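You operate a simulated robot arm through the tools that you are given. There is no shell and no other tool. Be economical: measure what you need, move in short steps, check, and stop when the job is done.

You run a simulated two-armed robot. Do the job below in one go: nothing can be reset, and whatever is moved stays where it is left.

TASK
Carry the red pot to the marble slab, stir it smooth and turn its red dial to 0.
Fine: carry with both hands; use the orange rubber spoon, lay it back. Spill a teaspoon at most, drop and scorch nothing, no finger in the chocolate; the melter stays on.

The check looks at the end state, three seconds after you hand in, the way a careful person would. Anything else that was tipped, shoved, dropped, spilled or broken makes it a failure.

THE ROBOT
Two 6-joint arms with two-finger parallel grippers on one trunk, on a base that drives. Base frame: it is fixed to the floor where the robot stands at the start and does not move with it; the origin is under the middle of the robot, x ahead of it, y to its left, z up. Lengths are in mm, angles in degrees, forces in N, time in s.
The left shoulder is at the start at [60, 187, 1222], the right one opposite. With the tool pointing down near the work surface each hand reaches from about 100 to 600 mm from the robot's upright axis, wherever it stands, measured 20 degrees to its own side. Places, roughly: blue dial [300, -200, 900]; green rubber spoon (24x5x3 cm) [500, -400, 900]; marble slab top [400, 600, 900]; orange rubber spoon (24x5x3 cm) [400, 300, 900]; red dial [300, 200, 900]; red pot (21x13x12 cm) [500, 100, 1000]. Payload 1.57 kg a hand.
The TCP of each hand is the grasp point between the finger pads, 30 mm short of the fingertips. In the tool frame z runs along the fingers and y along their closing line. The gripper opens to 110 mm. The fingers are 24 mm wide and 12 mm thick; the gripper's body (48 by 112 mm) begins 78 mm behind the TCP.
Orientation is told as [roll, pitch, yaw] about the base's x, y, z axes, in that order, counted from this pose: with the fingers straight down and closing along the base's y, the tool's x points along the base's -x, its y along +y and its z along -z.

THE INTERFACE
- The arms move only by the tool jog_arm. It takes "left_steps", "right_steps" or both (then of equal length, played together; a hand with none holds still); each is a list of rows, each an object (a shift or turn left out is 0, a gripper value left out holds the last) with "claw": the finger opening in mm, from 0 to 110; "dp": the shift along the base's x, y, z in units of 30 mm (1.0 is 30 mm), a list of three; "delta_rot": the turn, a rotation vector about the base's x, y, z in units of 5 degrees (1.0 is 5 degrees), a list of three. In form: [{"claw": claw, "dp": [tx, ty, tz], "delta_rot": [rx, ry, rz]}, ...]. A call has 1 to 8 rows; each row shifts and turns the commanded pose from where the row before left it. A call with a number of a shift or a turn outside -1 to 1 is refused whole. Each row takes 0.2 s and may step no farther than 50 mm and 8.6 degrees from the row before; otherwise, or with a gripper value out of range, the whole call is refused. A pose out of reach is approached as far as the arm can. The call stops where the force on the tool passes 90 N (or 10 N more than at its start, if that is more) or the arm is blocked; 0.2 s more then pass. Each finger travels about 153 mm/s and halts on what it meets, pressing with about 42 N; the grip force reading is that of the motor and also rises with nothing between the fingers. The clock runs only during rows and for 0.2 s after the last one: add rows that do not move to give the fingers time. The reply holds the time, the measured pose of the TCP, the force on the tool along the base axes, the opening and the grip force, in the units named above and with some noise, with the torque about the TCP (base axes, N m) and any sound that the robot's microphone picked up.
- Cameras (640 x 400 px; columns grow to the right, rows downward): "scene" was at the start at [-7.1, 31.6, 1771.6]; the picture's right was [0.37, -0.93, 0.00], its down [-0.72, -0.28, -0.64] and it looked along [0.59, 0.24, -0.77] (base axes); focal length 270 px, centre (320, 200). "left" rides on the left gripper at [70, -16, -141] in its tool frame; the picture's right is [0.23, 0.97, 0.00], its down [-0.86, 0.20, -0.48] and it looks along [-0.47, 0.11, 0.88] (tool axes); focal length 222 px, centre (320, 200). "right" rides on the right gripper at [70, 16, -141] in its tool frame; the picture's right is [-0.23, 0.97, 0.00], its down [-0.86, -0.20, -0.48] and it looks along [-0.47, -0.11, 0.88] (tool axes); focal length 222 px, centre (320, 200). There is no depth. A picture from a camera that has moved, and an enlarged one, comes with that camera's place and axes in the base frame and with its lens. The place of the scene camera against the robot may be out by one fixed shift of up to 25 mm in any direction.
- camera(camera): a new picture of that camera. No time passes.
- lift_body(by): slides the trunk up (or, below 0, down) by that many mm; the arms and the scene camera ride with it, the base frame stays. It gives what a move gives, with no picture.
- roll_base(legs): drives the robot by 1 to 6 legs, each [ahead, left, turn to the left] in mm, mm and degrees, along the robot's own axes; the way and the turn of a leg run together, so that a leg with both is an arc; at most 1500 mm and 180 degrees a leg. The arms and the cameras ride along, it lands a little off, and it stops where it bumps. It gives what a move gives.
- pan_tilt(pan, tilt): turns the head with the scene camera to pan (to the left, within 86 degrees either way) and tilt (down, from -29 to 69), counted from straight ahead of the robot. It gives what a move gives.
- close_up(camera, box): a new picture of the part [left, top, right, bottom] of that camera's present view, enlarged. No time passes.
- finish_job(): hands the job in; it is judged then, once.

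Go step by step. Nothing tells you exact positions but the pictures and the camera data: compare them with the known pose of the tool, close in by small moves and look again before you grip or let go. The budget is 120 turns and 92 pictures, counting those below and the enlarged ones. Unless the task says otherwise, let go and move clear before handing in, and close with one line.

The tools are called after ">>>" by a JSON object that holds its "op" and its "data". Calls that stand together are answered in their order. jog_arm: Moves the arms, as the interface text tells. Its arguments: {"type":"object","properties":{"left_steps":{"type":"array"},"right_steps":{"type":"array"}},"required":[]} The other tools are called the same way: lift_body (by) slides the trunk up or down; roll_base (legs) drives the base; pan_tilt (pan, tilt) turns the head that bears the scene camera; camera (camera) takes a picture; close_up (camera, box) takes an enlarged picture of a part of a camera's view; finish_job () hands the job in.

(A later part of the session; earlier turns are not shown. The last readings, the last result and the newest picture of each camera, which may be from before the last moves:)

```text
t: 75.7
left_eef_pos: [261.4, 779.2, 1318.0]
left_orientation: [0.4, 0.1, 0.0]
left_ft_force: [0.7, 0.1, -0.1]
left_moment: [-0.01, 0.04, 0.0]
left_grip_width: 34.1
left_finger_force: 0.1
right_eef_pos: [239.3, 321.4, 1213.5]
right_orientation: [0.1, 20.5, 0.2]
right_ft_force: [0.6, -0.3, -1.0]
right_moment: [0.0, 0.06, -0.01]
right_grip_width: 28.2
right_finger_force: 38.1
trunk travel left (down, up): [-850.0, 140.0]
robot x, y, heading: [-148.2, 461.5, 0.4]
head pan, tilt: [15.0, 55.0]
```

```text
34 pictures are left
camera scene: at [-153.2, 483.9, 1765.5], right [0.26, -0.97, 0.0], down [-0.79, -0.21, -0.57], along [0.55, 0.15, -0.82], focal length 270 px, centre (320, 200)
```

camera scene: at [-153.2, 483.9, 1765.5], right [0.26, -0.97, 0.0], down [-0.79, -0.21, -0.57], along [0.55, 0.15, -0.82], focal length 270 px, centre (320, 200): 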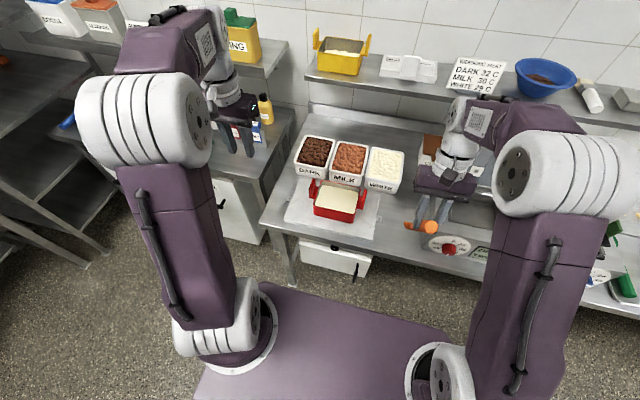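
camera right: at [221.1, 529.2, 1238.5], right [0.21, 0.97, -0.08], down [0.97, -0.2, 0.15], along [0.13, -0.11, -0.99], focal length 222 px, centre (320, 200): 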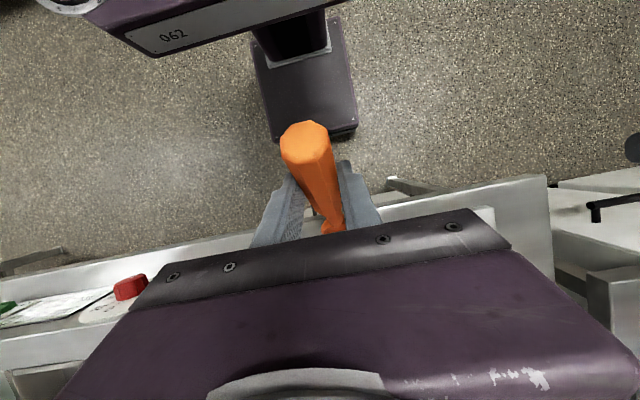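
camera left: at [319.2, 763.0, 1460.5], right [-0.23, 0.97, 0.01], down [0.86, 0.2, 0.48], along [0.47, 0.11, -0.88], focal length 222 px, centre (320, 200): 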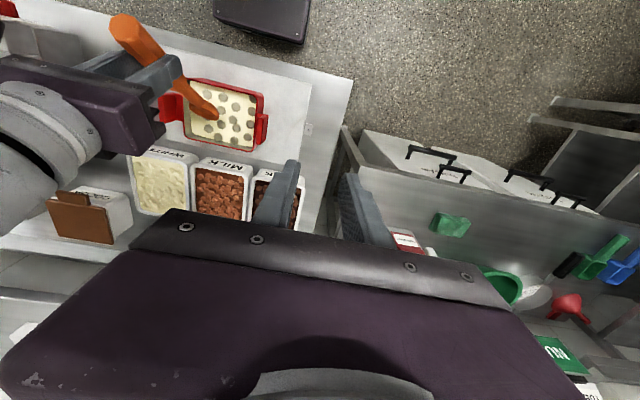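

>>> {"op": "jog_arm", "data": {"right_steps": [{"dp": [0.4, 0, 0], "delta_rot": [0, -1, 0]}, {"dp": [0.4, 0, 0], "delta_rot": [0, -1, 0]}, {"dp": [0.4, 0, 0], "delta_rot": [0, -1, 0]}, {"dp": [0.4, 0, 0], "delta_rot": [0, -1, 0]}, {"dp": [0.4, 0, 0], "delta_rot": [0, -1, 0]}, {"dp": [0.4, 0, 0], "delta_rot": [0, -1, 0]}]}}

>>> {"op": "jog_arm", "data": {"right_steps": [{"dp": [0.4, 0, 0], "delta_rot": [0, -1, 0]}, {"dp": [0.4, 0, 0], "delta_rot": [0, -1, 0]}, {"dp": [0.4, 0, 0], "delta_rot": [0, -1, 0]}, {"dp": [0.4, 0, 0], "delta_rot": [0, -1, 0]}, {"dp": [0.4, 0, 0], "delta_rot": [0, -1, 0]}, {"dp": [0.3, 0, 0], "delta_rot": [0, -1, 0]}, {}]}}

```text
t: 77.1
left_eef_pos: [258.9, 779.1, 1319.3]
left_orientation: [0.4, 0.0, 0.1]
left_ft_force: [-0.7, -0.2, -0.2]
left_moment: [-0.04, -0.02, 0.01]
left_grip_width: 33.9
left_finger_force: 0.0
right_eef_pos: [309.8, 321.8, 1215.3]
right_orientation: [0.0, -9.7, 0.2]
right_ft_force: [0.7, -0.9, -1.4]
right_moment: [-0.01, 0.06, 0.03]
right_grip_width: 28.4
right_finger_force: 38.8
trunk travel left (down, up): [-850.0, 140.0]
robot x, y, heading: [-146.9, 459.9, 0.2]
head pan, tilt: [15.0, 55.0]
```

```text
t: 78.7
left_eef_pos: [261.1, 780.2, 1319.9]
left_orientation: [0.4, 0.0, 0.0]
left_ft_force: [-0.4, -0.1, -0.4]
left_moment: [-0.02, 0.0, 0.0]
left_grip_width: 34.1
left_finger_force: 0.0
right_eef_pos: [375.8, 320.3, 1215.3]
right_orientation: [-0.3, -38.0, 0.1]
right_ft_force: [-0.1, 0.1, -1.2]
right_moment: [-0.03, 0.08, -0.03]
right_grip_width: 28.3
right_finger_force: 38.6
trunk travel left (down, up): [-850.0, 140.0]
robot x, y, heading: [-145.9, 462.7, -0.2]
head pan, tilt: [15.0, 55.0]
```

Trunk down again; the spoon is level at its old place, then I'll check by picture.

>>> {"op": "lift_body", "data": {"by": -250}}

>>> {"op": "jog_arm", "data": {"right_steps": [{"dp": [0.03, 0, -0.5], "delta_rot": [0.05, -0.29, 0]}, {"dp": [0, 0, -0.5]}, {"dp": [0, 0, -0.5]}, {}]}}

>>> {"op": "camera", "data": {"camera": "right"}}

>>> {"op": "close_up", "data": {"camera": "scene", "box": [360, 80, 520, 220]}}

```text
t: 81.3
left_eef_pos: [259.4, 779.0, 1069.2]
left_orientation: [0.4, -0.2, 0.0]
left_ft_force: [-0.2, 0.4, -0.3]
left_moment: [-0.06, -0.02, 0.0]
left_grip_width: 33.9
left_finger_force: 0.1
right_eef_pos: [377.0, 320.9, 965.6]
right_orientation: [-0.3, -38.0, 0.1]
right_ft_force: [0.7, 0.3, -0.8]
right_moment: [0.0, 0.06, -0.02]
right_grip_width: 28.5
right_finger_force: 38.7
trunk travel left (down, up): [-600.0, 390.0]
robot x, y, heading: [-149.5, 460.4, 0.0]
head pan, tilt: [15.0, 55.0]
```

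```text
t: 82.3
left_eef_pos: [259.9, 779.7, 1069.0]
left_orientation: [0.4, 0.0, 0.0]
left_ft_force: [-0.3, -0.7, -0.2]
left_moment: [0.01, 0.03, 0.01]
left_grip_width: 33.9
left_finger_force: 0.0
right_eef_pos: [376.5, 315.2, 931.0]
right_orientation: [0.1, -39.4, -0.2]
right_ft_force: [1.1, 0.0, -0.8]
right_moment: [0.03, 0.08, 0.0]
right_grip_width: 28.4
right_finger_force: 38.6
right hand out of reach, approached as far as the arm can: row 1, 2
trunk travel left (down, up): [-600.0, 390.0]
robot x, y, heading: [-145.5, 462.2, 0.1]
head pan, tilt: [15.0, 55.0]
```

```text
33 pictures are left
camera right: at [232.2, 334.5, 997.9], right [0.18, 0.97, 0.14], down [0.36, -0.2, 0.91], along [0.92, -0.11, -0.38], focal length 222 px, centre (320, 200)
```

right: 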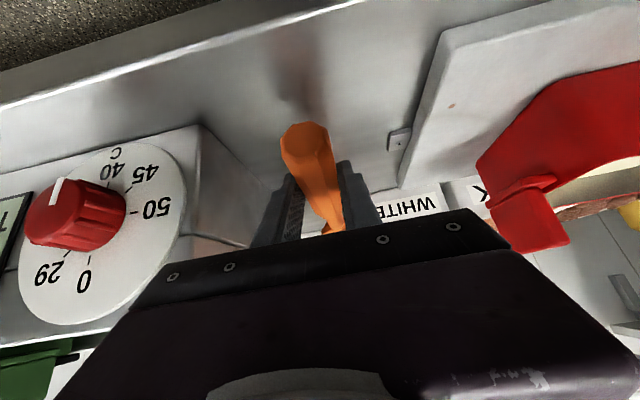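

```text
2.86 times, centred on (440, 150) of scene
camera zoom: at [-157.2, 483.8, 1515.6], right [0.26, -0.97, 0.0], down [-0.79, -0.21, -0.57], along [0.55, 0.15, -0.82], focal length 770 px, centre (-23, 343)
```

zoom: 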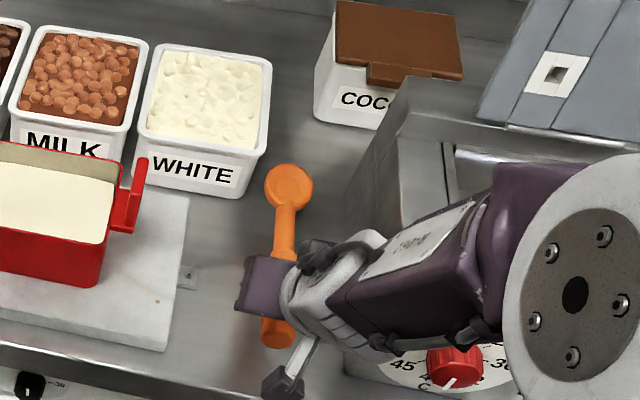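

>>> {"op": "jog_arm", "data": {"right_steps": [{"dp": [0, 0.17, -0.3]}, {"dp": [0, 0, -0.4]}, {"dp": [0, 0, -0.35]}, {"dp": [0, 0, -0.2]}, {}]}}

>>> {"op": "close_up", "data": {"camera": "right", "box": [200, 80, 440, 230]}}

```text
t: 83.5
left_eef_pos: [259.1, 779.4, 1069.2]
left_orientation: [0.5, 0.0, 0.1]
left_ft_force: [1.0, 0.4, -0.4]
left_moment: [0.0, -0.01, 0.01]
left_grip_width: 34.0
left_finger_force: 0.1
right_eef_pos: [376.3, 322.6, 894.9]
right_orientation: [0.1, -39.5, -0.1]
right_ft_force: [-0.4, 0.4, -1.0]
right_moment: [-0.01, 0.07, -0.01]
right_grip_width: 28.5
right_finger_force: 37.8
trunk travel left (down, up): [-600.0, 390.0]
robot x, y, heading: [-146.1, 460.4, 0.2]
head pan, tilt: [15.0, 55.0]
```

```text
2.67 times, centred on (320, 155) of right
camera zoom: at [232.0, 339.8, 960.1], right [0.18, 0.97, 0.14], down [0.36, -0.2, 0.91], along [0.92, -0.11, -0.38], focal length 592 px, centre (320, 320)
```

zoom: 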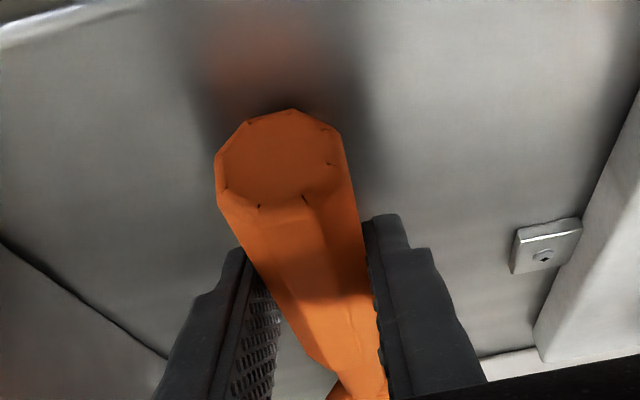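

>>> {"op": "jog_arm", "data": {"right_steps": [{"dp": [0, 0, -0.1]}, {"dp": [0, 0, -0.06]}, {}]}}

```text
t: 84.3
left_eef_pos: [258.9, 779.4, 1069.7]
left_orientation: [0.4, 0.1, 0.0]
left_ft_force: [-0.3, 0.5, -0.8]
left_moment: [-0.01, -0.03, -0.03]
left_grip_width: 34.1
left_finger_force: 0.1
right_eef_pos: [377.3, 323.3, 890.8]
right_orientation: [-0.1, -39.6, 0.0]
right_ft_force: [-0.4, -0.5, 5.1]
right_moment: [-0.05, 0.28, 0.0]
right_grip_width: 28.4
right_finger_force: 38.5
trunk travel left (down, up): [-600.0, 390.0]
robot x, y, heading: [-149.0, 461.1, 0.1]
head pan, tilt: [15.0, 55.0]
```

Spoon touches the counter. Opening and backing out along the finger line.

>>> {"op": "jog_arm", "data": {"right_steps": [{"claw": 50}, {}, {"dp": [-0.3, 0, 0.36]}, {"dp": [-0.5, 0, 0.6]}, {"dp": [-0.5, 0, 0.7]}, {"dp": [0, 0, 0.9]}, {"dp": [0, 0, 0.9]}, {}]}}

>>> {"op": "camera", "data": {"camera": "scene"}}

>>> {"op": "camera", "data": {"camera": "right"}}

```text
t: 86.1
left_eef_pos: [260.6, 779.9, 1070.3]
left_orientation: [0.4, 0.0, 0.0]
left_ft_force: [0.1, -0.6, 0.0]
left_moment: [0.0, -0.02, 0.0]
left_grip_width: 34.0
left_finger_force: 0.1
right_eef_pos: [338.0, 323.5, 994.0]
right_orientation: [0.0, -39.5, -0.1]
right_ft_force: [-0.8, 0.8, -0.4]
right_moment: [-0.02, 0.0, -0.01]
right_grip_width: 50.0
right_finger_force: 0.0
trunk travel left (down, up): [-600.0, 390.0]
robot x, y, heading: [-149.6, 462.2, 0.3]
head pan, tilt: [15.0, 55.0]
```

```text
30 pictures are left
camera scene: at [-156.5, 483.8, 1515.5], right [0.26, -0.97, 0.0], down [-0.79, -0.21, -0.57], along [0.55, 0.15, -0.82], focal length 270 px, centre (320, 200)
```

scene: 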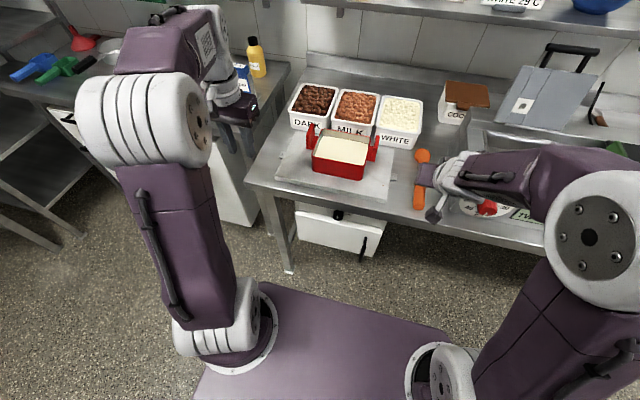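

```text
29 pictures are left
camera right: at [193.3, 339.8, 1060.1], right [0.18, 0.97, 0.14], down [0.36, -0.2, 0.91], along [0.92, -0.11, -0.38], focal length 222 px, centre (320, 200)
```

right: 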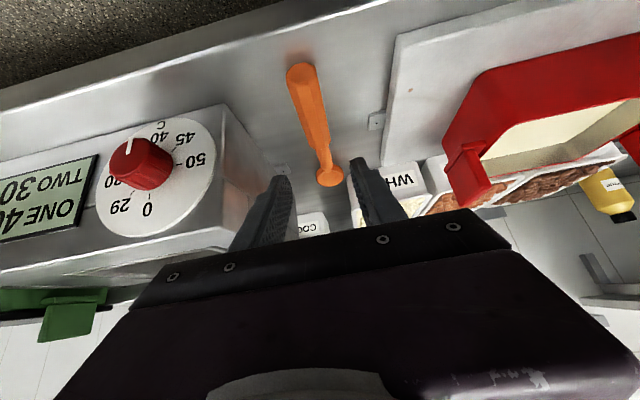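

Spoon is back in place. Next the red dial (≈[336, 168, 930]): I'll pull the hands up/back, drive right 160 mm and look at it squarely.

>>> {"op": "jog_arm", "data": {"right_steps": [{"dp": [-0.5, 0, 0.7]}, {"dp": [-0.5, 0, 0.8]}, {"dp": [-0.5, 0, 0.8]}, {"dp": [-0.5, 0, 0.8]}, {}], "left_steps": [{"dp": [0, 0, 0.8]}, {"dp": [0, 0, 0.8]}, {"dp": [0, 0, 0.8]}, {}, {}]}}

>>> {"op": "roll_base", "data": {"legs": [[0, -160, 0]]}}

>>> {"op": "pan_tilt", "data": {"pan": -10, "tilt": 45}}

>>> {"op": "camera", "data": {"camera": "scene"}}

>>> {"op": "camera", "data": {"camera": "right"}}

```text
t: 87.3
left_eef_pos: [260.2, 778.5, 1141.1]
left_orientation: [0.4, 0.1, -0.1]
left_ft_force: [0.0, -0.2, 0.4]
left_moment: [0.02, -0.01, 0.02]
left_grip_width: 34.0
left_finger_force: 0.1
right_eef_pos: [277.7, 322.0, 1086.6]
right_orientation: [0.0, -39.4, -0.2]
right_ft_force: [0.6, -0.4, -0.2]
right_moment: [-0.01, 0.03, 0.01]
right_grip_width: 50.1
right_finger_force: 0.0
trunk travel left (down, up): [-600.0, 390.0]
robot x, y, heading: [-146.1, 462.9, 0.1]
head pan, tilt: [15.0, 55.0]
```

```text
t: 88.7
left_eef_pos: [259.7, 619.1, 1140.8]
left_orientation: [0.4, 0.0, 0.0]
left_ft_force: [0.3, 0.2, 0.8]
left_moment: [0.02, 0.0, -0.01]
left_grip_width: 33.8
left_finger_force: 0.1
right_eef_pos: [277.6, 162.2, 1086.4]
right_orientation: [0.0, -39.4, -0.1]
right_ft_force: [0.3, -0.3, 0.2]
right_moment: [-0.01, 0.0, -0.01]
right_grip_width: 50.4
right_finger_force: 0.0
trunk travel left (down, up): [-600.0, 390.0]
robot x, y, heading: [-145.8, 300.9, -0.0]
head pan, tilt: [15.0, 55.0]
```

```text
t: 89.6
left_eef_pos: [259.4, 620.4, 1140.7]
left_orientation: [0.4, -0.1, 0.0]
left_ft_force: [1.0, -0.5, 0.5]
left_moment: [-0.02, 0.0, -0.01]
left_grip_width: 34.2
left_finger_force: 0.0
right_eef_pos: [277.2, 162.5, 1087.2]
right_orientation: [-0.2, -39.5, 0.0]
right_ft_force: [0.5, 0.7, -0.1]
right_moment: [-0.01, 0.03, 0.02]
right_grip_width: 50.0
right_finger_force: 0.0
trunk travel left (down, up): [-600.0, 390.0]
robot x, y, heading: [-149.1, 300.4, 0.2]
head pan, tilt: [-10.0, 45.0]
```

```text
28 pictures are left
camera scene: at [-146.3, 291.0, 1529.0], right [-0.17, -0.99, 0.0], down [-0.7, 0.12, -0.71], along [0.7, -0.12, -0.71], focal length 270 px, centre (320, 200)
```

scene: 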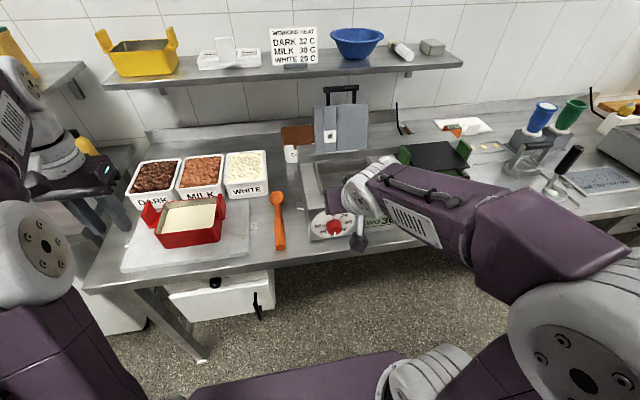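

```text
27 pictures are left
camera right: at [133.1, 179.8, 1152.5], right [0.18, 0.97, 0.14], down [0.36, -0.2, 0.91], along [0.92, -0.11, -0.38], focal length 222 px, centre (320, 200)
```

right: 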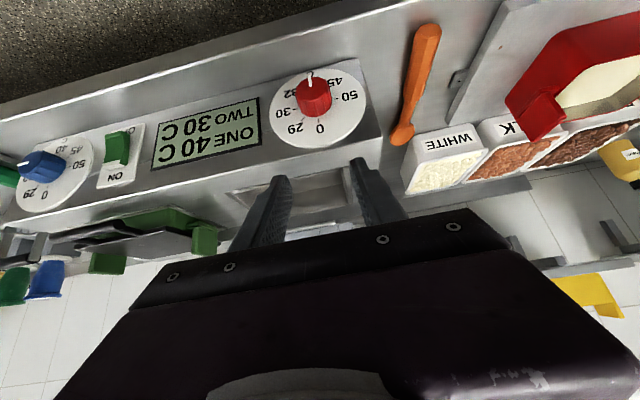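

>>> {"op": "close_up", "data": {"camera": "right", "box": [240, 50, 400, 160]}}

>>> {"op": "close_up", "data": {"camera": "scene", "box": [290, 195, 390, 260]}}

```text
3.64 times, centred on (320, 105) of right
camera zoom: at [133.1, 179.8, 1152.5], right [0.18, 0.97, 0.14], down [0.36, -0.2, 0.91], along [0.92, -0.11, -0.38], focal length 808 px, centre (320, 546)
```

zoom: 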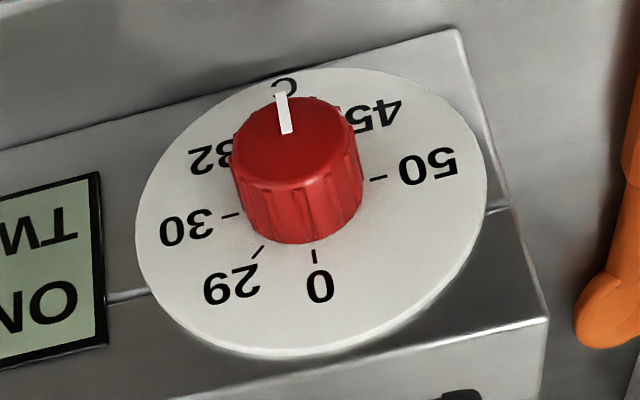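

```text
6.15 times, centred on (340, 228) of scene
camera zoom: at [-146.3, 291.0, 1529.0], right [-0.17, -0.99, 0.0], down [-0.7, 0.12, -0.71], along [0.7, -0.12, -0.71], focal length 1658 px, centre (197, 31)
```

zoom: 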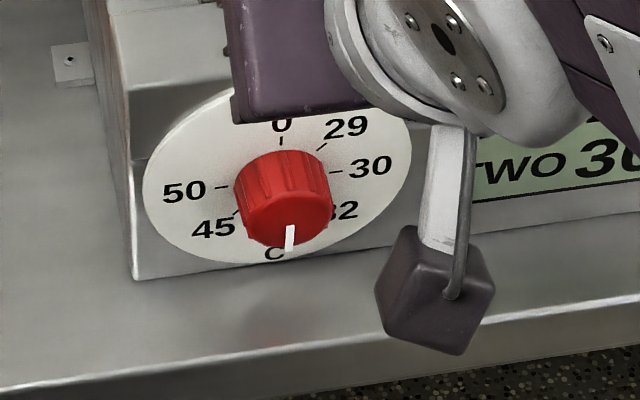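

The dial panel is almost vertical (x≈360), knob ≈40 mm wide with face at ≈[327, 168, 929], pointer at 40 (bottom); 0 is at the top, reached via 32-30-29. I'll back off 180 mm and turn the hand to point horizontally forward.

>>> {"op": "roll_base", "data": {"legs": [[-180, 0, 0]]}}

>>> {"op": "jog_arm", "data": {"right_steps": [{"claw": 70, "dp": [0.3, 0, 0], "delta_rot": [0, -1, 0]}, {"dp": [0.3, 0, -0.2], "delta_rot": [0, -1, 0]}, {"dp": [0.3, 0, -0.3], "delta_rot": [0, -1, 0]}, {"dp": [0.3, 0, -0.4], "delta_rot": [0, -1, 0]}, {"dp": [0.3, 0, -0.4], "delta_rot": [0, -1, 0]}, {"dp": [0.3, 0, -0.4], "delta_rot": [0, -1, 0]}, {"dp": [0.3, 0, -0.4], "delta_rot": [0, -1, 0]}, {"dp": [0.3, 0, -0.4], "delta_rot": [0, -1, 0]}]}}

```text
t: 91.1
left_eef_pos: [81.8, 617.9, 1141.2]
left_orientation: [0.3, 0.1, 0.0]
left_ft_force: [-0.1, 0.5, -0.7]
left_moment: [0.0, 0.02, 0.02]
left_grip_width: 34.3
left_finger_force: 0.0
right_eef_pos: [99.7, 161.5, 1086.2]
right_orientation: [-0.1, -39.4, -0.1]
right_ft_force: [0.6, -0.4, -0.2]
right_moment: [0.03, -0.02, 0.01]
right_grip_width: 50.3
right_finger_force: 0.1
trunk travel left (down, up): [-600.0, 390.0]
robot x, y, heading: [-322.1, 299.9, 0.2]
head pan, tilt: [-10.0, 45.0]
```

```text
t: 92.9
left_eef_pos: [82.5, 618.4, 1141.4]
left_orientation: [0.4, 0.0, 0.1]
left_ft_force: [-0.8, 0.6, 0.3]
left_moment: [-0.01, 0.01, 0.03]
left_grip_width: 34.0
left_finger_force: 0.0
right_eef_pos: [177.8, 158.5, 1037.8]
right_orientation: [-5.6, -74.8, 2.3]
right_ft_force: [0.2, 0.0, 0.3]
right_moment: [0.01, -0.01, 0.04]
right_grip_width: 70.1
right_finger_force: 0.0
right hand out of reach, approached as far as the arm can: row 3, 4, 6, 7, 8
trunk travel left (down, up): [-600.0, 390.0]
robot x, y, heading: [-328.4, 301.4, 0.1]
head pan, tilt: [-10.0, 45.0]
```

>>> {"op": "jog_arm", "data": {"right_steps": [{"dp": [0.3, 0, -0.5], "delta_rot": [0, -1, 0]}, {"dp": [0.3, 0, -0.5], "delta_rot": [0, -1, 0]}, {"dp": [0.3, 0, -0.5], "delta_rot": [0, -0.8, 0]}, {"dp": [0.3, 0, -0.6]}, {"dp": [0.3, 0, -0.6]}, {"dp": [0.2, 0, -0.6]}, {}]}}

>>> {"op": "camera", "data": {"camera": "right"}}

>>> {"op": "camera", "data": {"camera": "scene"}}

```text
t: 94.5
left_eef_pos: [82.0, 619.3, 1140.8]
left_orientation: [0.5, 0.0, -0.1]
left_ft_force: [-0.6, -0.3, 0.2]
left_moment: [0.0, -0.04, -0.02]
left_grip_width: 34.0
left_finger_force: 0.0
right_eef_pos: [273.7, 218.6, 1018.8]
right_orientation: [-32.4, -88.7, 29.1]
right_ft_force: [0.6, 0.5, 0.7]
right_moment: [0.01, -0.02, 0.01]
right_grip_width: 70.0
right_finger_force: 0.0
right hand out of reach, approached as far as the arm can: row 1, 2, 3, 4, 5, 6
trunk travel left (down, up): [-600.0, 390.0]
robot x, y, heading: [-326.5, 298.7, 0.2]
head pan, tilt: [-10.0, 45.0]
```

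```text
24 pictures are left
camera right: at [131.9, 242.6, 952.9], right [0.06, 0.97, 0.22], down [-0.47, -0.16, 0.87], along [0.88, -0.15, 0.45], focal length 222 px, centre (320, 200)
```

right: 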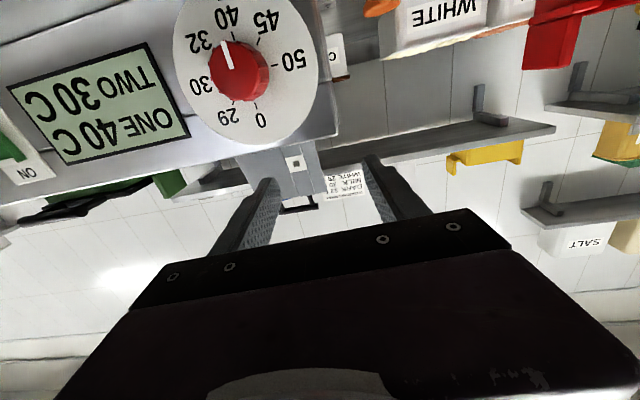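

```text
23 pictures are left
camera scene: at [-325.0, 289.8, 1529.0], right [-0.17, -0.99, 0.0], down [-0.7, 0.12, -0.71], along [0.7, -0.12, -0.71], focal length 270 px, centre (320, 200)
```

scene: 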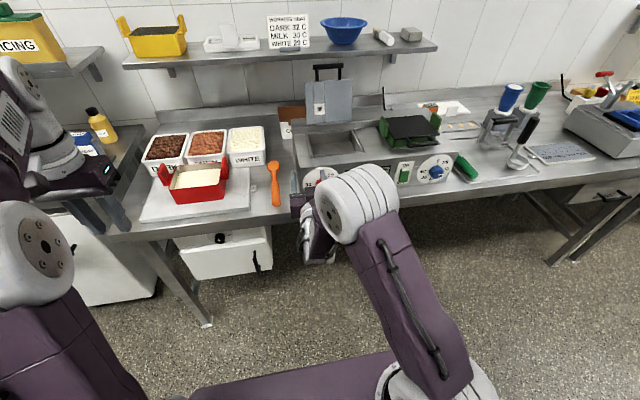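

The hand now points forward. The dial centre is confirmed at ≈[360, 166, 930]. Lowering and centring in front of the knob.

>>> {"op": "jog_arm", "data": {"right_steps": [{"dp": [0, -0.3, -0.4], "delta_rot": [0, 0, 0.6]}, {"dp": [0, -0.3, -0.4]}, {"dp": [0, -0.3, -0.4]}, {"dp": [0, -0.3, -0.4]}, {"dp": [0, -0.3, -0.4]}, {"dp": [0, -0.2, -0.5]}, {"dp": [0, 0, -0.5]}, {}]}}

>>> {"op": "camera", "data": {"camera": "right"}}

```text
t: 96.3
left_eef_pos: [79.0, 617.8, 1140.7]
left_orientation: [0.5, -0.1, 0.0]
left_ft_force: [1.3, 0.4, 0.3]
left_moment: [0.0, -0.01, -0.01]
left_grip_width: 33.9
left_finger_force: 0.1
right_eef_pos: [320.6, 234.5, 979.4]
right_orientation: [-38.5, -88.7, 37.9]
right_ft_force: [-6.1, 0.8, 1.9]
right_moment: [-0.08, -0.06, -0.21]
right_grip_width: 69.7
right_finger_force: 0.0
right hand out of reach, approached as far as the arm can: row 1, 2, 3, 4, 5, 6, 7
trunk travel left (down, up): [-600.0, 390.0]
robot x, y, heading: [-328.7, 298.8, -0.0]
head pan, tilt: [-10.0, 45.0]
```

```text
22 pictures are left
camera right: at [178.1, 251.3, 912.0], right [0.01, 0.98, 0.21], down [-0.47, -0.18, 0.87], along [0.89, -0.11, 0.45], focal length 222 px, centre (320, 200)
```

right: 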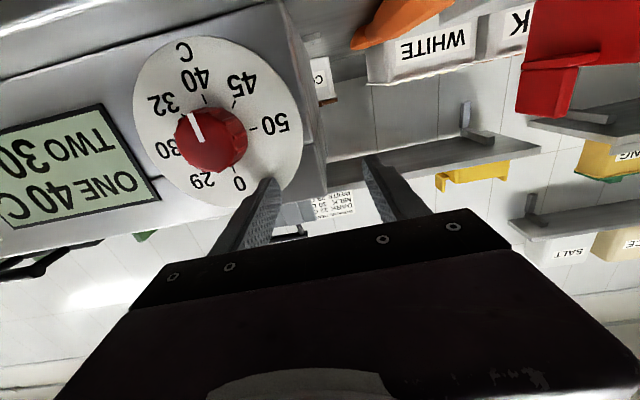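

The arm folds too much here and a finger just grazed the panel lightly. I'll back off 140 mm, and lower the trunk another 150 mm so the forearm comes in flatter.

>>> {"op": "roll_base", "data": {"legs": [[-140, 0, 0]]}}

>>> {"op": "lift_body", "data": {"by": -120}}

>>> {"op": "jog_arm", "data": {"right_steps": [{"dp": [0, -0.4, 0.3]}, {"dp": [0, -0.4, 0.4]}, {"dp": [0, -0.4, 0.4]}, {"dp": [0, -0.4, 0.4]}, {"dp": [0, -0.4, 0.4]}, {"dp": [0, -0.3, 0.4]}, {}]}}

>>> {"op": "camera", "data": {"camera": "right"}}

```text
t: 97.7
left_eef_pos: [-57.6, 618.1, 1141.1]
left_orientation: [0.4, 0.1, 0.0]
left_ft_force: [-0.2, -0.4, 0.2]
left_moment: [0.04, 0.0, -0.01]
left_grip_width: 34.3
left_finger_force: 0.1
right_eef_pos: [185.5, 234.7, 977.3]
right_orientation: [-35.2, -88.7, 34.8]
right_ft_force: [0.0, -0.6, 0.7]
right_moment: [0.01, 0.0, -0.01]
right_grip_width: 69.9
right_finger_force: 0.1
trunk travel left (down, up): [-600.0, 390.0]
robot x, y, heading: [-465.5, 301.0, -0.0]
head pan, tilt: [-10.0, 45.0]
```

```text
t: 99.2
left_eef_pos: [-55.9, 618.0, 1021.1]
left_orientation: [0.4, 0.0, 0.1]
left_ft_force: [0.2, -0.3, 0.0]
left_moment: [-0.01, -0.02, 0.01]
left_grip_width: 33.8
left_finger_force: 0.0
right_eef_pos: [183.6, 233.3, 858.9]
right_orientation: [-36.0, -88.7, 35.6]
right_ft_force: [0.1, 0.1, 0.7]
right_moment: [0.0, -0.02, 0.01]
right_grip_width: 70.1
right_finger_force: 0.1
trunk travel left (down, up): [-480.0, 510.0]
robot x, y, heading: [-463.6, 298.3, 0.0]
head pan, tilt: [-10.0, 45.0]
```

```text
t: 100.8
left_eef_pos: [-57.6, 617.9, 1021.2]
left_orientation: [0.4, 0.0, 0.0]
left_ft_force: [-0.4, -0.6, -0.5]
left_moment: [0.03, 0.02, 0.01]
left_grip_width: 33.8
left_finger_force: 0.1
right_eef_pos: [185.0, 192.2, 929.6]
right_orientation: [-18.8, -88.7, 17.8]
right_ft_force: [-0.8, 0.1, 0.1]
right_moment: [-0.01, 0.0, 0.01]
right_grip_width: 70.0
right_finger_force: 0.1
right hand out of reach, approached as far as the arm can: row 3, 4, 5, 6
trunk travel left (down, up): [-480.0, 510.0]
robot x, y, heading: [-464.3, 301.2, 0.3]
head pan, tilt: [-10.0, 45.0]
```

```text
21 pictures are left
camera right: at [41.1, 211.4, 864.1], right [0.02, 0.98, 0.22], down [-0.47, -0.19, 0.87], along [0.89, -0.12, 0.45], focal length 222 px, centre (320, 200)
```

right: 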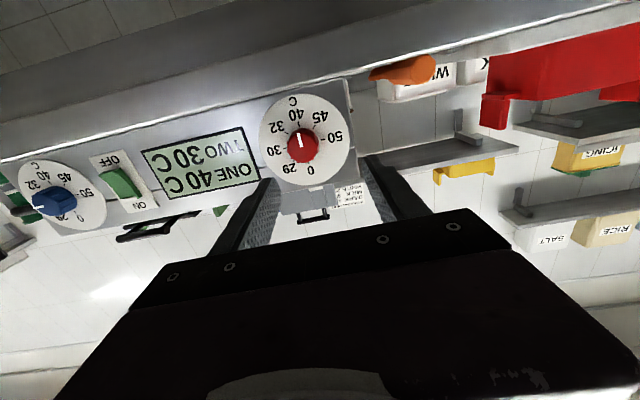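

Now aligned at knob height. I'll pre-roll the hand +45° (so each grip can turn −90°), shift the base right 23 mm and look.

>>> {"op": "jog_arm", "data": {"right_steps": [{"delta_rot": [1, 0, 0]}, {"delta_rot": [1, 0, 0]}, {"delta_rot": [1, 0, 0]}, {"delta_rot": [1, 0, 0]}, {"delta_rot": [1, 0, 0]}, {"delta_rot": [1, 0, 0]}, {"delta_rot": [1, 0, 0]}, {"delta_rot": [1, 0, 0]}]}}

>>> {"op": "roll_base", "data": {"legs": [[0, -23, 0]]}}

>>> {"op": "camera", "data": {"camera": "right"}}

```text
t: 102.5
left_eef_pos: [-57.9, 618.1, 1021.7]
left_orientation: [0.5, 0.0, 0.0]
left_ft_force: [0.2, -0.3, -0.9]
left_moment: [-0.01, 0.02, 0.0]
left_grip_width: 34.2
left_finger_force: 0.0
right_eef_pos: [236.5, 269.5, 1001.7]
right_orientation: [84.4, -70.7, -85.9]
right_ft_force: [-0.6, -0.2, 0.0]
right_moment: [-0.03, 0.0, 0.0]
right_grip_width: 70.0
right_finger_force: 0.0
right hand out of reach, approached as far as the arm can: row 1, 2, 3, 4, 5, 6, 7, 8
trunk travel left (down, up): [-480.0, 510.0]
robot x, y, heading: [-463.8, 301.9, 0.1]
head pan, tilt: [-10.0, 45.0]
```

```text
t: 103.3
left_eef_pos: [-57.5, 596.0, 1021.4]
left_orientation: [0.4, 0.0, 0.0]
left_ft_force: [-0.2, -0.4, 0.1]
left_moment: [0.01, -0.01, -0.01]
left_grip_width: 33.9
left_finger_force: 0.1
right_eef_pos: [237.9, 247.0, 1001.8]
right_orientation: [84.6, -70.8, -86.0]
right_ft_force: [0.8, 0.2, 0.1]
right_moment: [0.03, 0.01, 0.06]
right_grip_width: 70.1
right_finger_force: 0.0
trunk travel left (down, up): [-480.0, 510.0]
robot x, y, heading: [-465.6, 276.2, -0.0]
head pan, tilt: [-10.0, 45.0]
```

```text
20 pictures are left
camera right: at [95.0, 289.0, 946.7], right [0.04, 0.84, 0.53], down [-0.46, -0.46, 0.76], along [0.88, -0.27, 0.38], focal length 222 px, centre (320, 200)
```

right: 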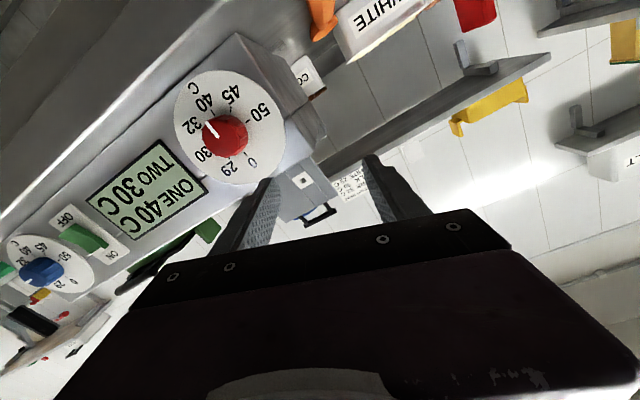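

The wrist can't bend up past the forearm line, so I need the shoulder lower. I'll back off 80 mm, drop the trunk 300 mm, then raise the hand to knob height.

>>> {"op": "roll_base", "data": {"legs": [[-80, 0, 0]]}}

>>> {"op": "lift_body", "data": {"by": -300}}

>>> {"op": "jog_arm", "data": {"right_steps": [{"dp": [0, 0, 0.95]}, {"dp": [0, 0, 0.95]}, {"dp": [0, 0, 0.95]}, {"dp": [0, 0, 0.95]}, {"dp": [0, 0, 0.95]}, {"dp": [0, 0, 0.95]}, {"dp": [0, 0, 0.95]}, {"dp": [0, 0, 0.95]}]}}

>>> {"op": "camera", "data": {"camera": "scene"}}

```text
t: 104.4
left_eef_pos: [-137.6, 595.3, 1022.0]
left_orientation: [0.4, 0.0, 0.0]
left_ft_force: [-0.2, 0.3, -0.1]
left_moment: [-0.01, -0.04, 0.05]
left_grip_width: 34.0
left_finger_force: 0.1
right_eef_pos: [157.3, 245.1, 1002.8]
right_orientation: [84.7, -70.9, -86.3]
right_ft_force: [-0.1, 0.5, 1.0]
right_moment: [0.01, 0.04, -0.01]
right_grip_width: 70.1
right_finger_force: 0.1
trunk travel left (down, up): [-480.0, 510.0]
robot x, y, heading: [-548.0, 275.6, 0.5]
head pan, tilt: [-10.0, 45.0]
```

```text
t: 107.4
left_eef_pos: [-135.5, 595.9, 721.2]
left_orientation: [0.4, 0.0, 0.1]
left_ft_force: [-0.1, 0.0, -0.6]
left_moment: [0.03, 0.0, -0.01]
left_grip_width: 33.9
left_finger_force: 0.1
right_eef_pos: [159.1, 245.8, 702.6]
right_orientation: [84.5, -70.8, -86.1]
right_ft_force: [-0.3, 0.3, 0.0]
right_moment: [0.02, 0.01, -0.02]
right_grip_width: 70.1
right_finger_force: 0.1
trunk travel left (down, up): [-180.0, 810.0]
robot x, y, heading: [-544.1, 278.5, 0.3]
head pan, tilt: [-10.0, 45.0]
```

```text
t: 109.2
left_eef_pos: [-136.2, 594.5, 721.2]
left_orientation: [0.4, 0.0, 0.0]
left_ft_force: [0.7, 0.0, 0.1]
left_moment: [0.03, 0.0, 0.01]
left_grip_width: 33.8
left_finger_force: 0.0
right_eef_pos: [159.6, 246.4, 930.1]
right_orientation: [84.5, -70.9, -85.9]
right_ft_force: [0.8, -0.5, 0.3]
right_moment: [0.02, 0.0, 0.04]
right_grip_width: 70.2
right_finger_force: 0.0
trunk travel left (down, up): [-180.0, 810.0]
robot x, y, heading: [-545.4, 275.2, 0.1]
head pan, tilt: [-10.0, 45.0]
```

```text
19 pictures are left
camera scene: at [-542.8, 267.0, 1109.0], right [-0.17, -0.98, 0.0], down [-0.7, 0.12, -0.71], along [0.7, -0.12, -0.71], focal length 270 px, centre (320, 200)
```

scene: 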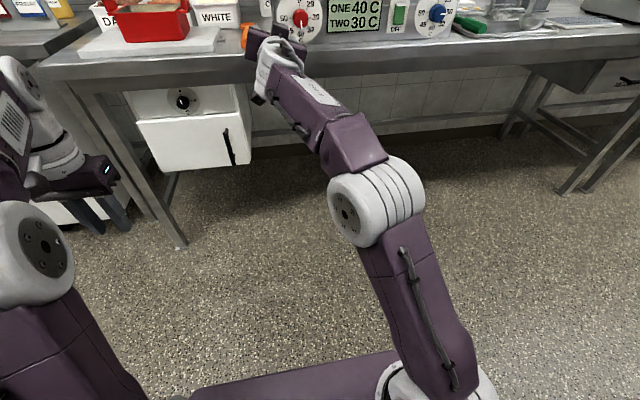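

No reach trouble now. Rolling on to +45° and moving sideways to the knob's y.

>>> {"op": "jog_arm", "data": {"right_steps": [{"dp": [0, -0.52, 0], "delta_rot": [1, 0, 0]}, {"dp": [0, -0.52, 0], "delta_rot": [1, 0, 0]}, {"dp": [0, -0.52, 0], "delta_rot": [1, 0, 0]}, {"dp": [0, -0.52, 0], "delta_rot": [1, 0, 0]}, {"dp": [0, -0.52, 0], "delta_rot": [1, 0, 0]}, {}]}}

>>> {"op": "camera", "data": {"camera": "right"}}

```text
t: 110.6
left_eef_pos: [-136.0, 595.9, 720.6]
left_orientation: [0.3, 0.0, 0.0]
left_ft_force: [0.9, -0.7, -1.0]
left_moment: [0.0, 0.01, -0.03]
left_grip_width: 34.0
left_finger_force: 0.0
right_eef_pos: [159.3, 168.0, 930.5]
right_orientation: [86.9, -45.7, -88.1]
right_ft_force: [0.2, 0.3, 0.4]
right_moment: [0.01, -0.02, -0.04]
right_grip_width: 70.0
right_finger_force: 0.0
trunk travel left (down, up): [-180.0, 810.0]
robot x, y, heading: [-542.4, 279.2, -0.0]
head pan, tilt: [-10.0, 45.0]
```

```text
18 pictures are left
camera right: at [15.6, 230.0, 897.5], right [0.04, 0.54, 0.84], down [-0.46, -0.74, 0.49], along [0.88, -0.41, 0.22], focal length 222 px, centre (320, 200)
```

right: 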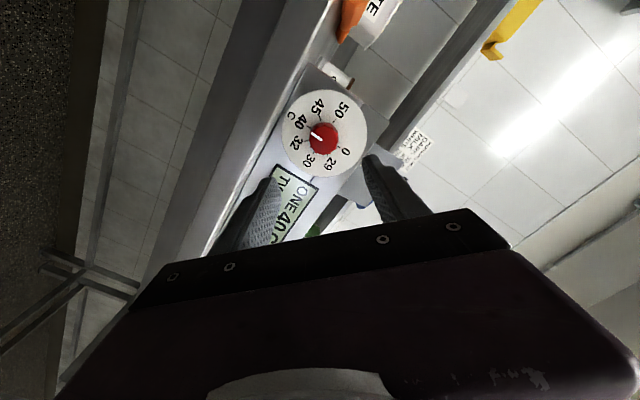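

>>> {"op": "roll_base", "data": {"legs": [[120, 0, 0]]}}

>>> {"op": "close_up", "data": {"camera": "right", "box": [200, 80, 440, 230]}}

```text
t: 111.8
left_eef_pos: [-15.5, 595.4, 720.2]
left_orientation: [0.4, 0.1, -0.1]
left_ft_force: [-0.9, 0.0, -0.6]
left_moment: [-0.03, 0.0, 0.0]
left_grip_width: 34.0
left_finger_force: 0.1
right_eef_pos: [279.8, 166.3, 929.7]
right_orientation: [86.7, -45.7, -88.1]
right_ft_force: [0.6, 0.1, 0.5]
right_moment: [0.01, 0.01, -0.01]
right_grip_width: 69.9
right_finger_force: 0.0
trunk travel left (down, up): [-180.0, 810.0]
robot x, y, heading: [-425.1, 278.2, 0.1]
head pan, tilt: [-10.0, 45.0]
```

```text
2.67 times, centred on (320, 155) of right
camera zoom: at [136.0, 229.8, 897.0], right [0.04, 0.54, 0.84], down [-0.47, -0.74, 0.49], along [0.88, -0.41, 0.22], focal length 592 px, centre (320, 320)
```

zoom: 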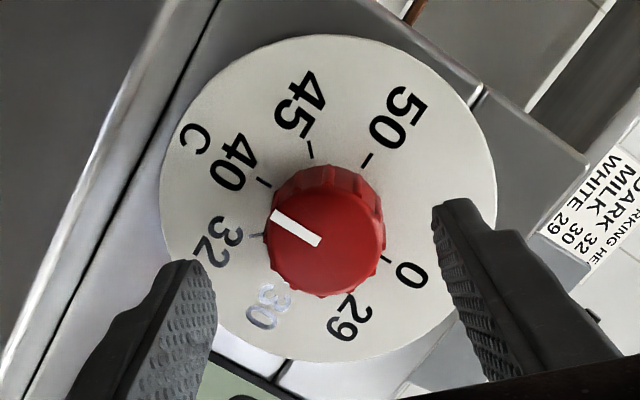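

Well centred on the knob. Moving in 32 mm so the fingers straddle it, then checking force.

>>> {"op": "jog_arm", "data": {"right_steps": [{"dp": [0.4, 0.03, -0.05]}, {"dp": [0.4, 0, 0]}, {"dp": [0.3, 0, 0]}, {}]}}

>>> {"op": "close_up", "data": {"camera": "right", "box": [200, 100, 440, 250]}}

```text
t: 112.8
left_eef_pos: [-16.0, 594.4, 722.1]
left_orientation: [0.3, 0.0, -0.2]
left_ft_force: [0.4, 0.1, -0.3]
left_moment: [-0.02, -0.04, 0.0]
left_grip_width: 33.7
left_finger_force: 0.0
right_eef_pos: [312.2, 167.3, 928.6]
right_orientation: [86.8, -45.7, -88.3]
right_ft_force: [0.3, -0.4, 0.6]
right_moment: [0.01, -0.03, 0.01]
right_grip_width: 70.0
right_finger_force: 0.1
trunk travel left (down, up): [-180.0, 810.0]
robot x, y, heading: [-421.0, 281.9, -0.3]
head pan, tilt: [-10.0, 45.0]
```

```text
2.67 times, centred on (320, 175) of right
camera zoom: at [168.8, 230.4, 895.5], right [0.04, 0.54, 0.84], down [-0.47, -0.74, 0.49], along [0.88, -0.41, 0.22], focal length 592 px, centre (320, 267)
```

zoom: 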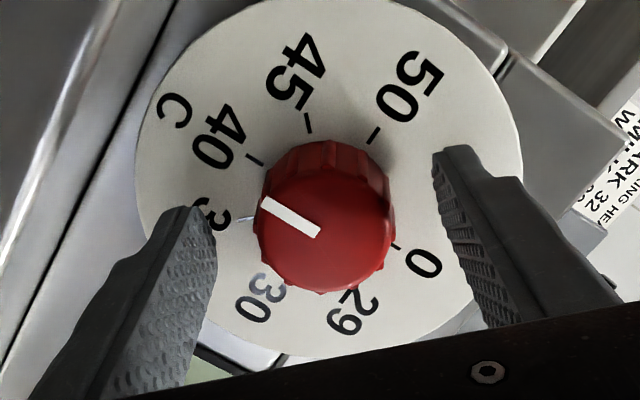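

Straddled and centred. Closing and turning −45° (toward 32), then checking.

>>> {"op": "jog_arm", "data": {"right_steps": [{"claw": 0}, {}, {"delta_rot": [-1, 0, 0]}, {"delta_rot": [-1, 0, 0]}, {"delta_rot": [-1, 0, 0]}, {"delta_rot": [-1, 0, 0]}, {"delta_rot": [-1, 0, 0]}, {}]}}

>>> {"op": "close_up", "data": {"camera": "right", "box": [200, 100, 440, 250]}}

```text
t: 114.7
left_eef_pos: [-16.3, 595.7, 720.5]
left_orientation: [0.4, 0.1, -0.1]
left_ft_force: [-0.4, 0.0, -0.1]
left_moment: [0.04, -0.01, -0.02]
left_grip_width: 34.2
left_finger_force: 0.1
right_eef_pos: [312.4, 167.7, 926.8]
right_orientation: [84.1, -70.8, -85.8]
right_ft_force: [1.1, -0.8, -0.9]
right_moment: [0.03, -0.14, 0.02]
right_grip_width: 42.5
right_finger_force: 45.0
trunk travel left (down, up): [-180.0, 810.0]
robot x, y, heading: [-425.5, 281.1, -0.0]
head pan, tilt: [-10.0, 45.0]
```

```text
2.67 times, centred on (320, 175) of right
camera zoom: at [168.7, 210.7, 872.6], right [0.04, 0.85, 0.53], down [-0.46, -0.46, 0.76], along [0.88, -0.28, 0.38], focal length 592 px, centre (320, 267)
```

zoom: 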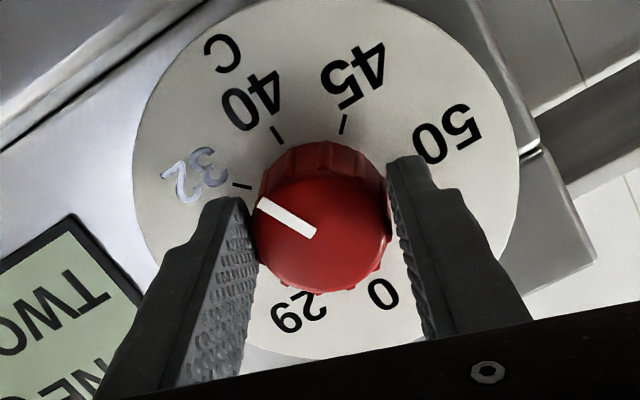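

The knob follows the hand. Continuing the turn.

>>> {"op": "jog_arm", "data": {"right_steps": [{"delta_rot": [-1, 0, 0]}, {"delta_rot": [-1, 0, 0]}, {"delta_rot": [-1, 0, 0]}, {"delta_rot": [-1, 0, 0]}, {"delta_rot": [-1, 0, 0]}, {"delta_rot": [-1, 0, 0]}, {"delta_rot": [-1, 0, 0]}, {"delta_rot": [-1, 0, 0]}]}}

>>> {"op": "jog_arm", "data": {"right_steps": [{"delta_rot": [-1, 0, 0]}, {"delta_rot": [-1, 0, 0]}, {"delta_rot": [-1, 0, 0]}, {"delta_rot": [-1, 0, 0]}, {"delta_rot": [-1, 0, 0]}, {"delta_rot": [-1, 0, 0]}, {}]}}

>>> {"op": "close_up", "data": {"camera": "right", "box": [200, 100, 440, 250]}}

```text
t: 116.5
left_eef_pos: [-16.0, 594.7, 720.7]
left_orientation: [0.5, 0.1, -0.2]
left_ft_force: [-1.0, 0.7, -1.2]
left_moment: [0.0, -0.02, -0.01]
left_grip_width: 34.1
left_finger_force: 0.1
right_eef_pos: [312.3, 164.9, 927.5]
right_orientation: [-88.2, -69.3, 86.0]
right_ft_force: [-9.3, -7.2, -11.0]
right_moment: [0.03, 0.23, -0.21]
right_grip_width: 42.8
right_finger_force: 45.0
trunk travel left (down, up): [-180.0, 810.0]
robot x, y, heading: [-425.0, 279.9, 0.2]
head pan, tilt: [-10.0, 45.0]
```

```text
t: 118.0
left_eef_pos: [-16.0, 592.8, 721.7]
left_orientation: [0.5, 0.0, -0.1]
left_ft_force: [0.4, -0.1, 0.1]
left_moment: [0.04, 0.02, 0.02]
left_grip_width: 34.1
left_finger_force: 0.2
right_eef_pos: [312.1, 164.6, 927.6]
right_orientation: [-90.8, -39.2, 88.2]
right_ft_force: [-13.2, -14.1, -14.9]
right_moment: [0.01, 0.28, -0.07]
right_grip_width: 42.6
right_finger_force: 45.3
trunk travel left (down, up): [-180.0, 810.0]
robot x, y, heading: [-423.8, 278.1, 0.0]
head pan, tilt: [-10.0, 45.0]
```

```text
2.67 times, centred on (320, 175) of right
camera zoom: at [168.6, 128.1, 870.3], right [0.04, 0.79, -0.61], down [-0.46, 0.56, 0.69], along [0.89, 0.26, 0.39], focal length 592 px, centre (320, 267)
```

zoom: 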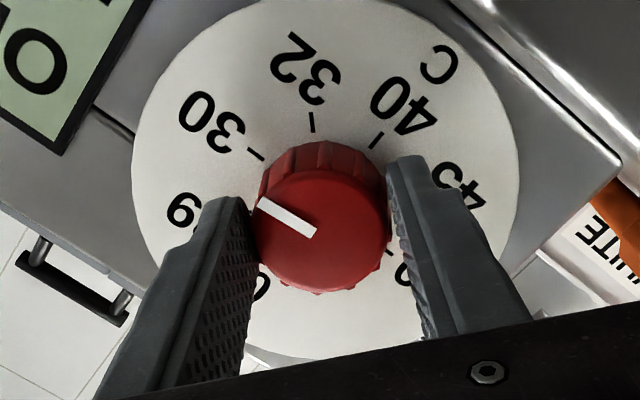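

Now near 30/29. Continuing.

>>> {"op": "jog_arm", "data": {"right_steps": [{"dp": [0, 0.04, 0.04], "delta_rot": [-1, 0, 0]}, {"delta_rot": [-1, 0, 0]}, {"delta_rot": [-1, 0, 0]}, {"delta_rot": [-1, 0, 0]}, {"delta_rot": [-1, 0, 0]}, {"delta_rot": [-1, 0, 0]}, {"delta_rot": [-1, 0, 0]}, {"delta_rot": [-1, 0, 0]}]}}

>>> {"op": "close_up", "data": {"camera": "right", "box": [200, 100, 440, 250]}}

```text
t: 119.8
left_eef_pos: [-15.2, 592.0, 720.6]
left_orientation: [0.6, 0.1, -0.2]
left_ft_force: [0.5, -0.8, 0.0]
left_moment: [-0.01, 0.01, 0.02]
left_grip_width: 33.9
left_finger_force: 0.0
right_eef_pos: [311.3, 162.7, 929.3]
right_orientation: [-91.8, 0.7, 88.4]
right_ft_force: [-5.4, -22.5, -9.3]
right_moment: [0.0, 0.34, -0.61]
right_grip_width: 42.8
right_finger_force: 45.3
trunk travel left (down, up): [-180.0, 810.0]
robot x, y, heading: [-426.9, 280.5, -0.1]
head pan, tilt: [-10.0, 45.0]
```

```text
2.67 times, centred on (320, 175) of right
camera zoom: at [168.4, 99.2, 909.9], right [0.04, 0.22, -0.98], down [-0.46, 0.87, 0.17], along [0.89, 0.44, 0.13], focal length 592 px, centre (320, 267)
```

zoom: 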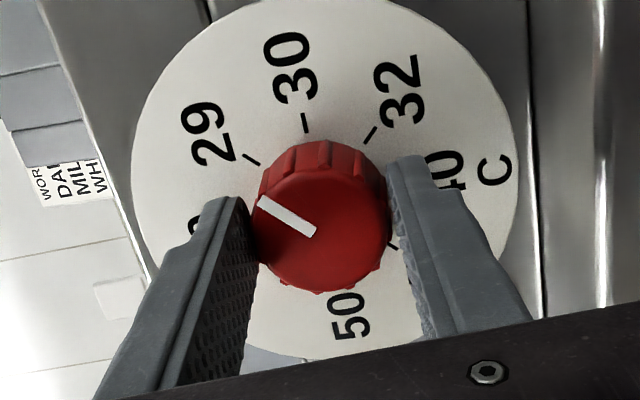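

By the tick pattern (45° spacing) the pointer is now at 29; 45° more to reach 0. Continuing.

>>> {"op": "jog_arm", "data": {"right_steps": [{"dp": [0, -0.07, -0.03], "delta_rot": [-1, 0, 0]}, {"delta_rot": [-1, 0, 0]}, {"delta_rot": [-1, 0, 0]}, {"delta_rot": [-1, 0, 0]}, {"delta_rot": [-1, 0, 0]}, {"delta_rot": [-1, 0, 0]}, {"delta_rot": [-1, 0, 0]}, {}]}}

>>> {"op": "close_up", "data": {"camera": "right", "box": [200, 100, 440, 250]}}

```text
t: 121.7
left_eef_pos: [-17.8, 594.3, 722.2]
left_orientation: [0.5, -0.1, -0.2]
left_ft_force: [-0.5, 1.0, 0.2]
left_moment: [-0.01, -0.01, 0.02]
left_grip_width: 33.9
left_finger_force: 0.0
right_eef_pos: [312.0, 165.1, 929.3]
right_orientation: [-93.0, 35.6, 88.3]
right_ft_force: [14.4, -18.7, 17.8]
right_moment: [-0.01, -0.55, -0.64]
right_grip_width: 42.4
right_finger_force: 45.2
trunk travel left (down, up): [-180.0, 810.0]
robot x, y, heading: [-425.4, 276.9, -0.1]
head pan, tilt: [-10.0, 45.0]
```

```text
2.67 times, centred on (320, 175) of right
camera zoom: at [167.9, 99.7, 952.1], right [0.04, -0.38, -0.92], down [-0.46, 0.81, -0.36], along [0.89, 0.44, -0.15], focal length 592 px, centre (320, 267)
```

zoom: 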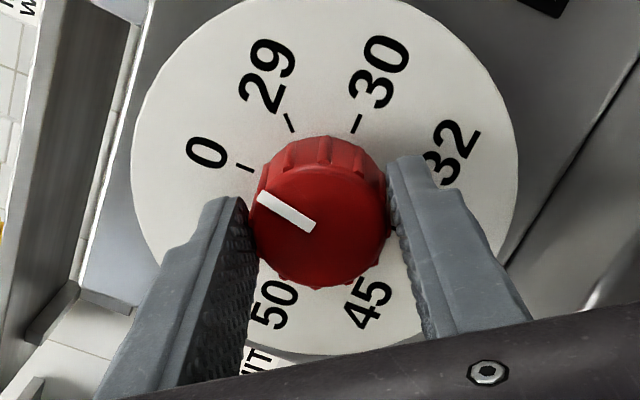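

About 10° short of 0. Two more rows, then release and back straight out to view.

>>> {"op": "jog_arm", "data": {"right_steps": [{"dp": [0, -0.05, 0.03], "delta_rot": [-1, 0, 0]}, {"delta_rot": [-1, 0, 0]}, {}, {"claw": 70}, {}, {"dp": [-0.8, 0, 0]}, {"dp": [-0.9, 0, 0]}, {}]}}

>>> {"op": "close_up", "data": {"camera": "right", "box": [200, 80, 440, 230]}}

```text
t: 123.5
left_eef_pos: [-16.7, 595.8, 721.1]
left_orientation: [0.4, 0.1, -0.1]
left_ft_force: [0.7, 1.2, 0.5]
left_moment: [0.02, -0.02, 0.01]
left_grip_width: 34.1
left_finger_force: 0.1
right_eef_pos: [261.8, 165.7, 929.0]
right_orientation: [-93.1, 45.9, 88.2]
right_ft_force: [0.6, 0.3, 1.0]
right_moment: [0.01, 0.01, -0.01]
right_grip_width: 69.9
right_finger_force: 0.2
trunk travel left (down, up): [-180.0, 810.0]
robot x, y, heading: [-422.1, 277.9, 0.0]
head pan, tilt: [-10.0, 45.0]
```

```text
2.67 times, centred on (320, 155) of right
camera zoom: at [117.7, 105.3, 963.6], right [0.04, -0.54, -0.84], down [-0.47, 0.74, -0.49], along [0.88, 0.41, -0.23], focal length 592 px, centre (320, 320)
```

zoom: 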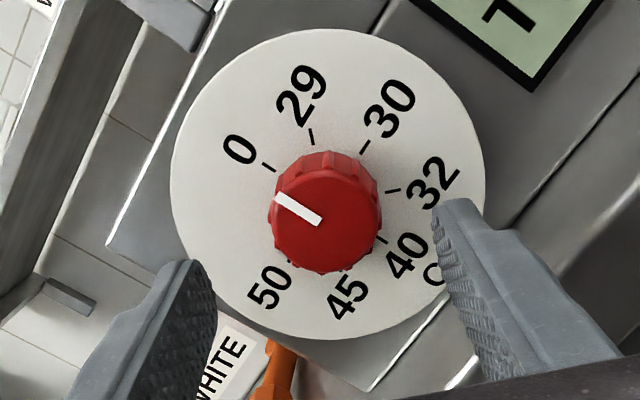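

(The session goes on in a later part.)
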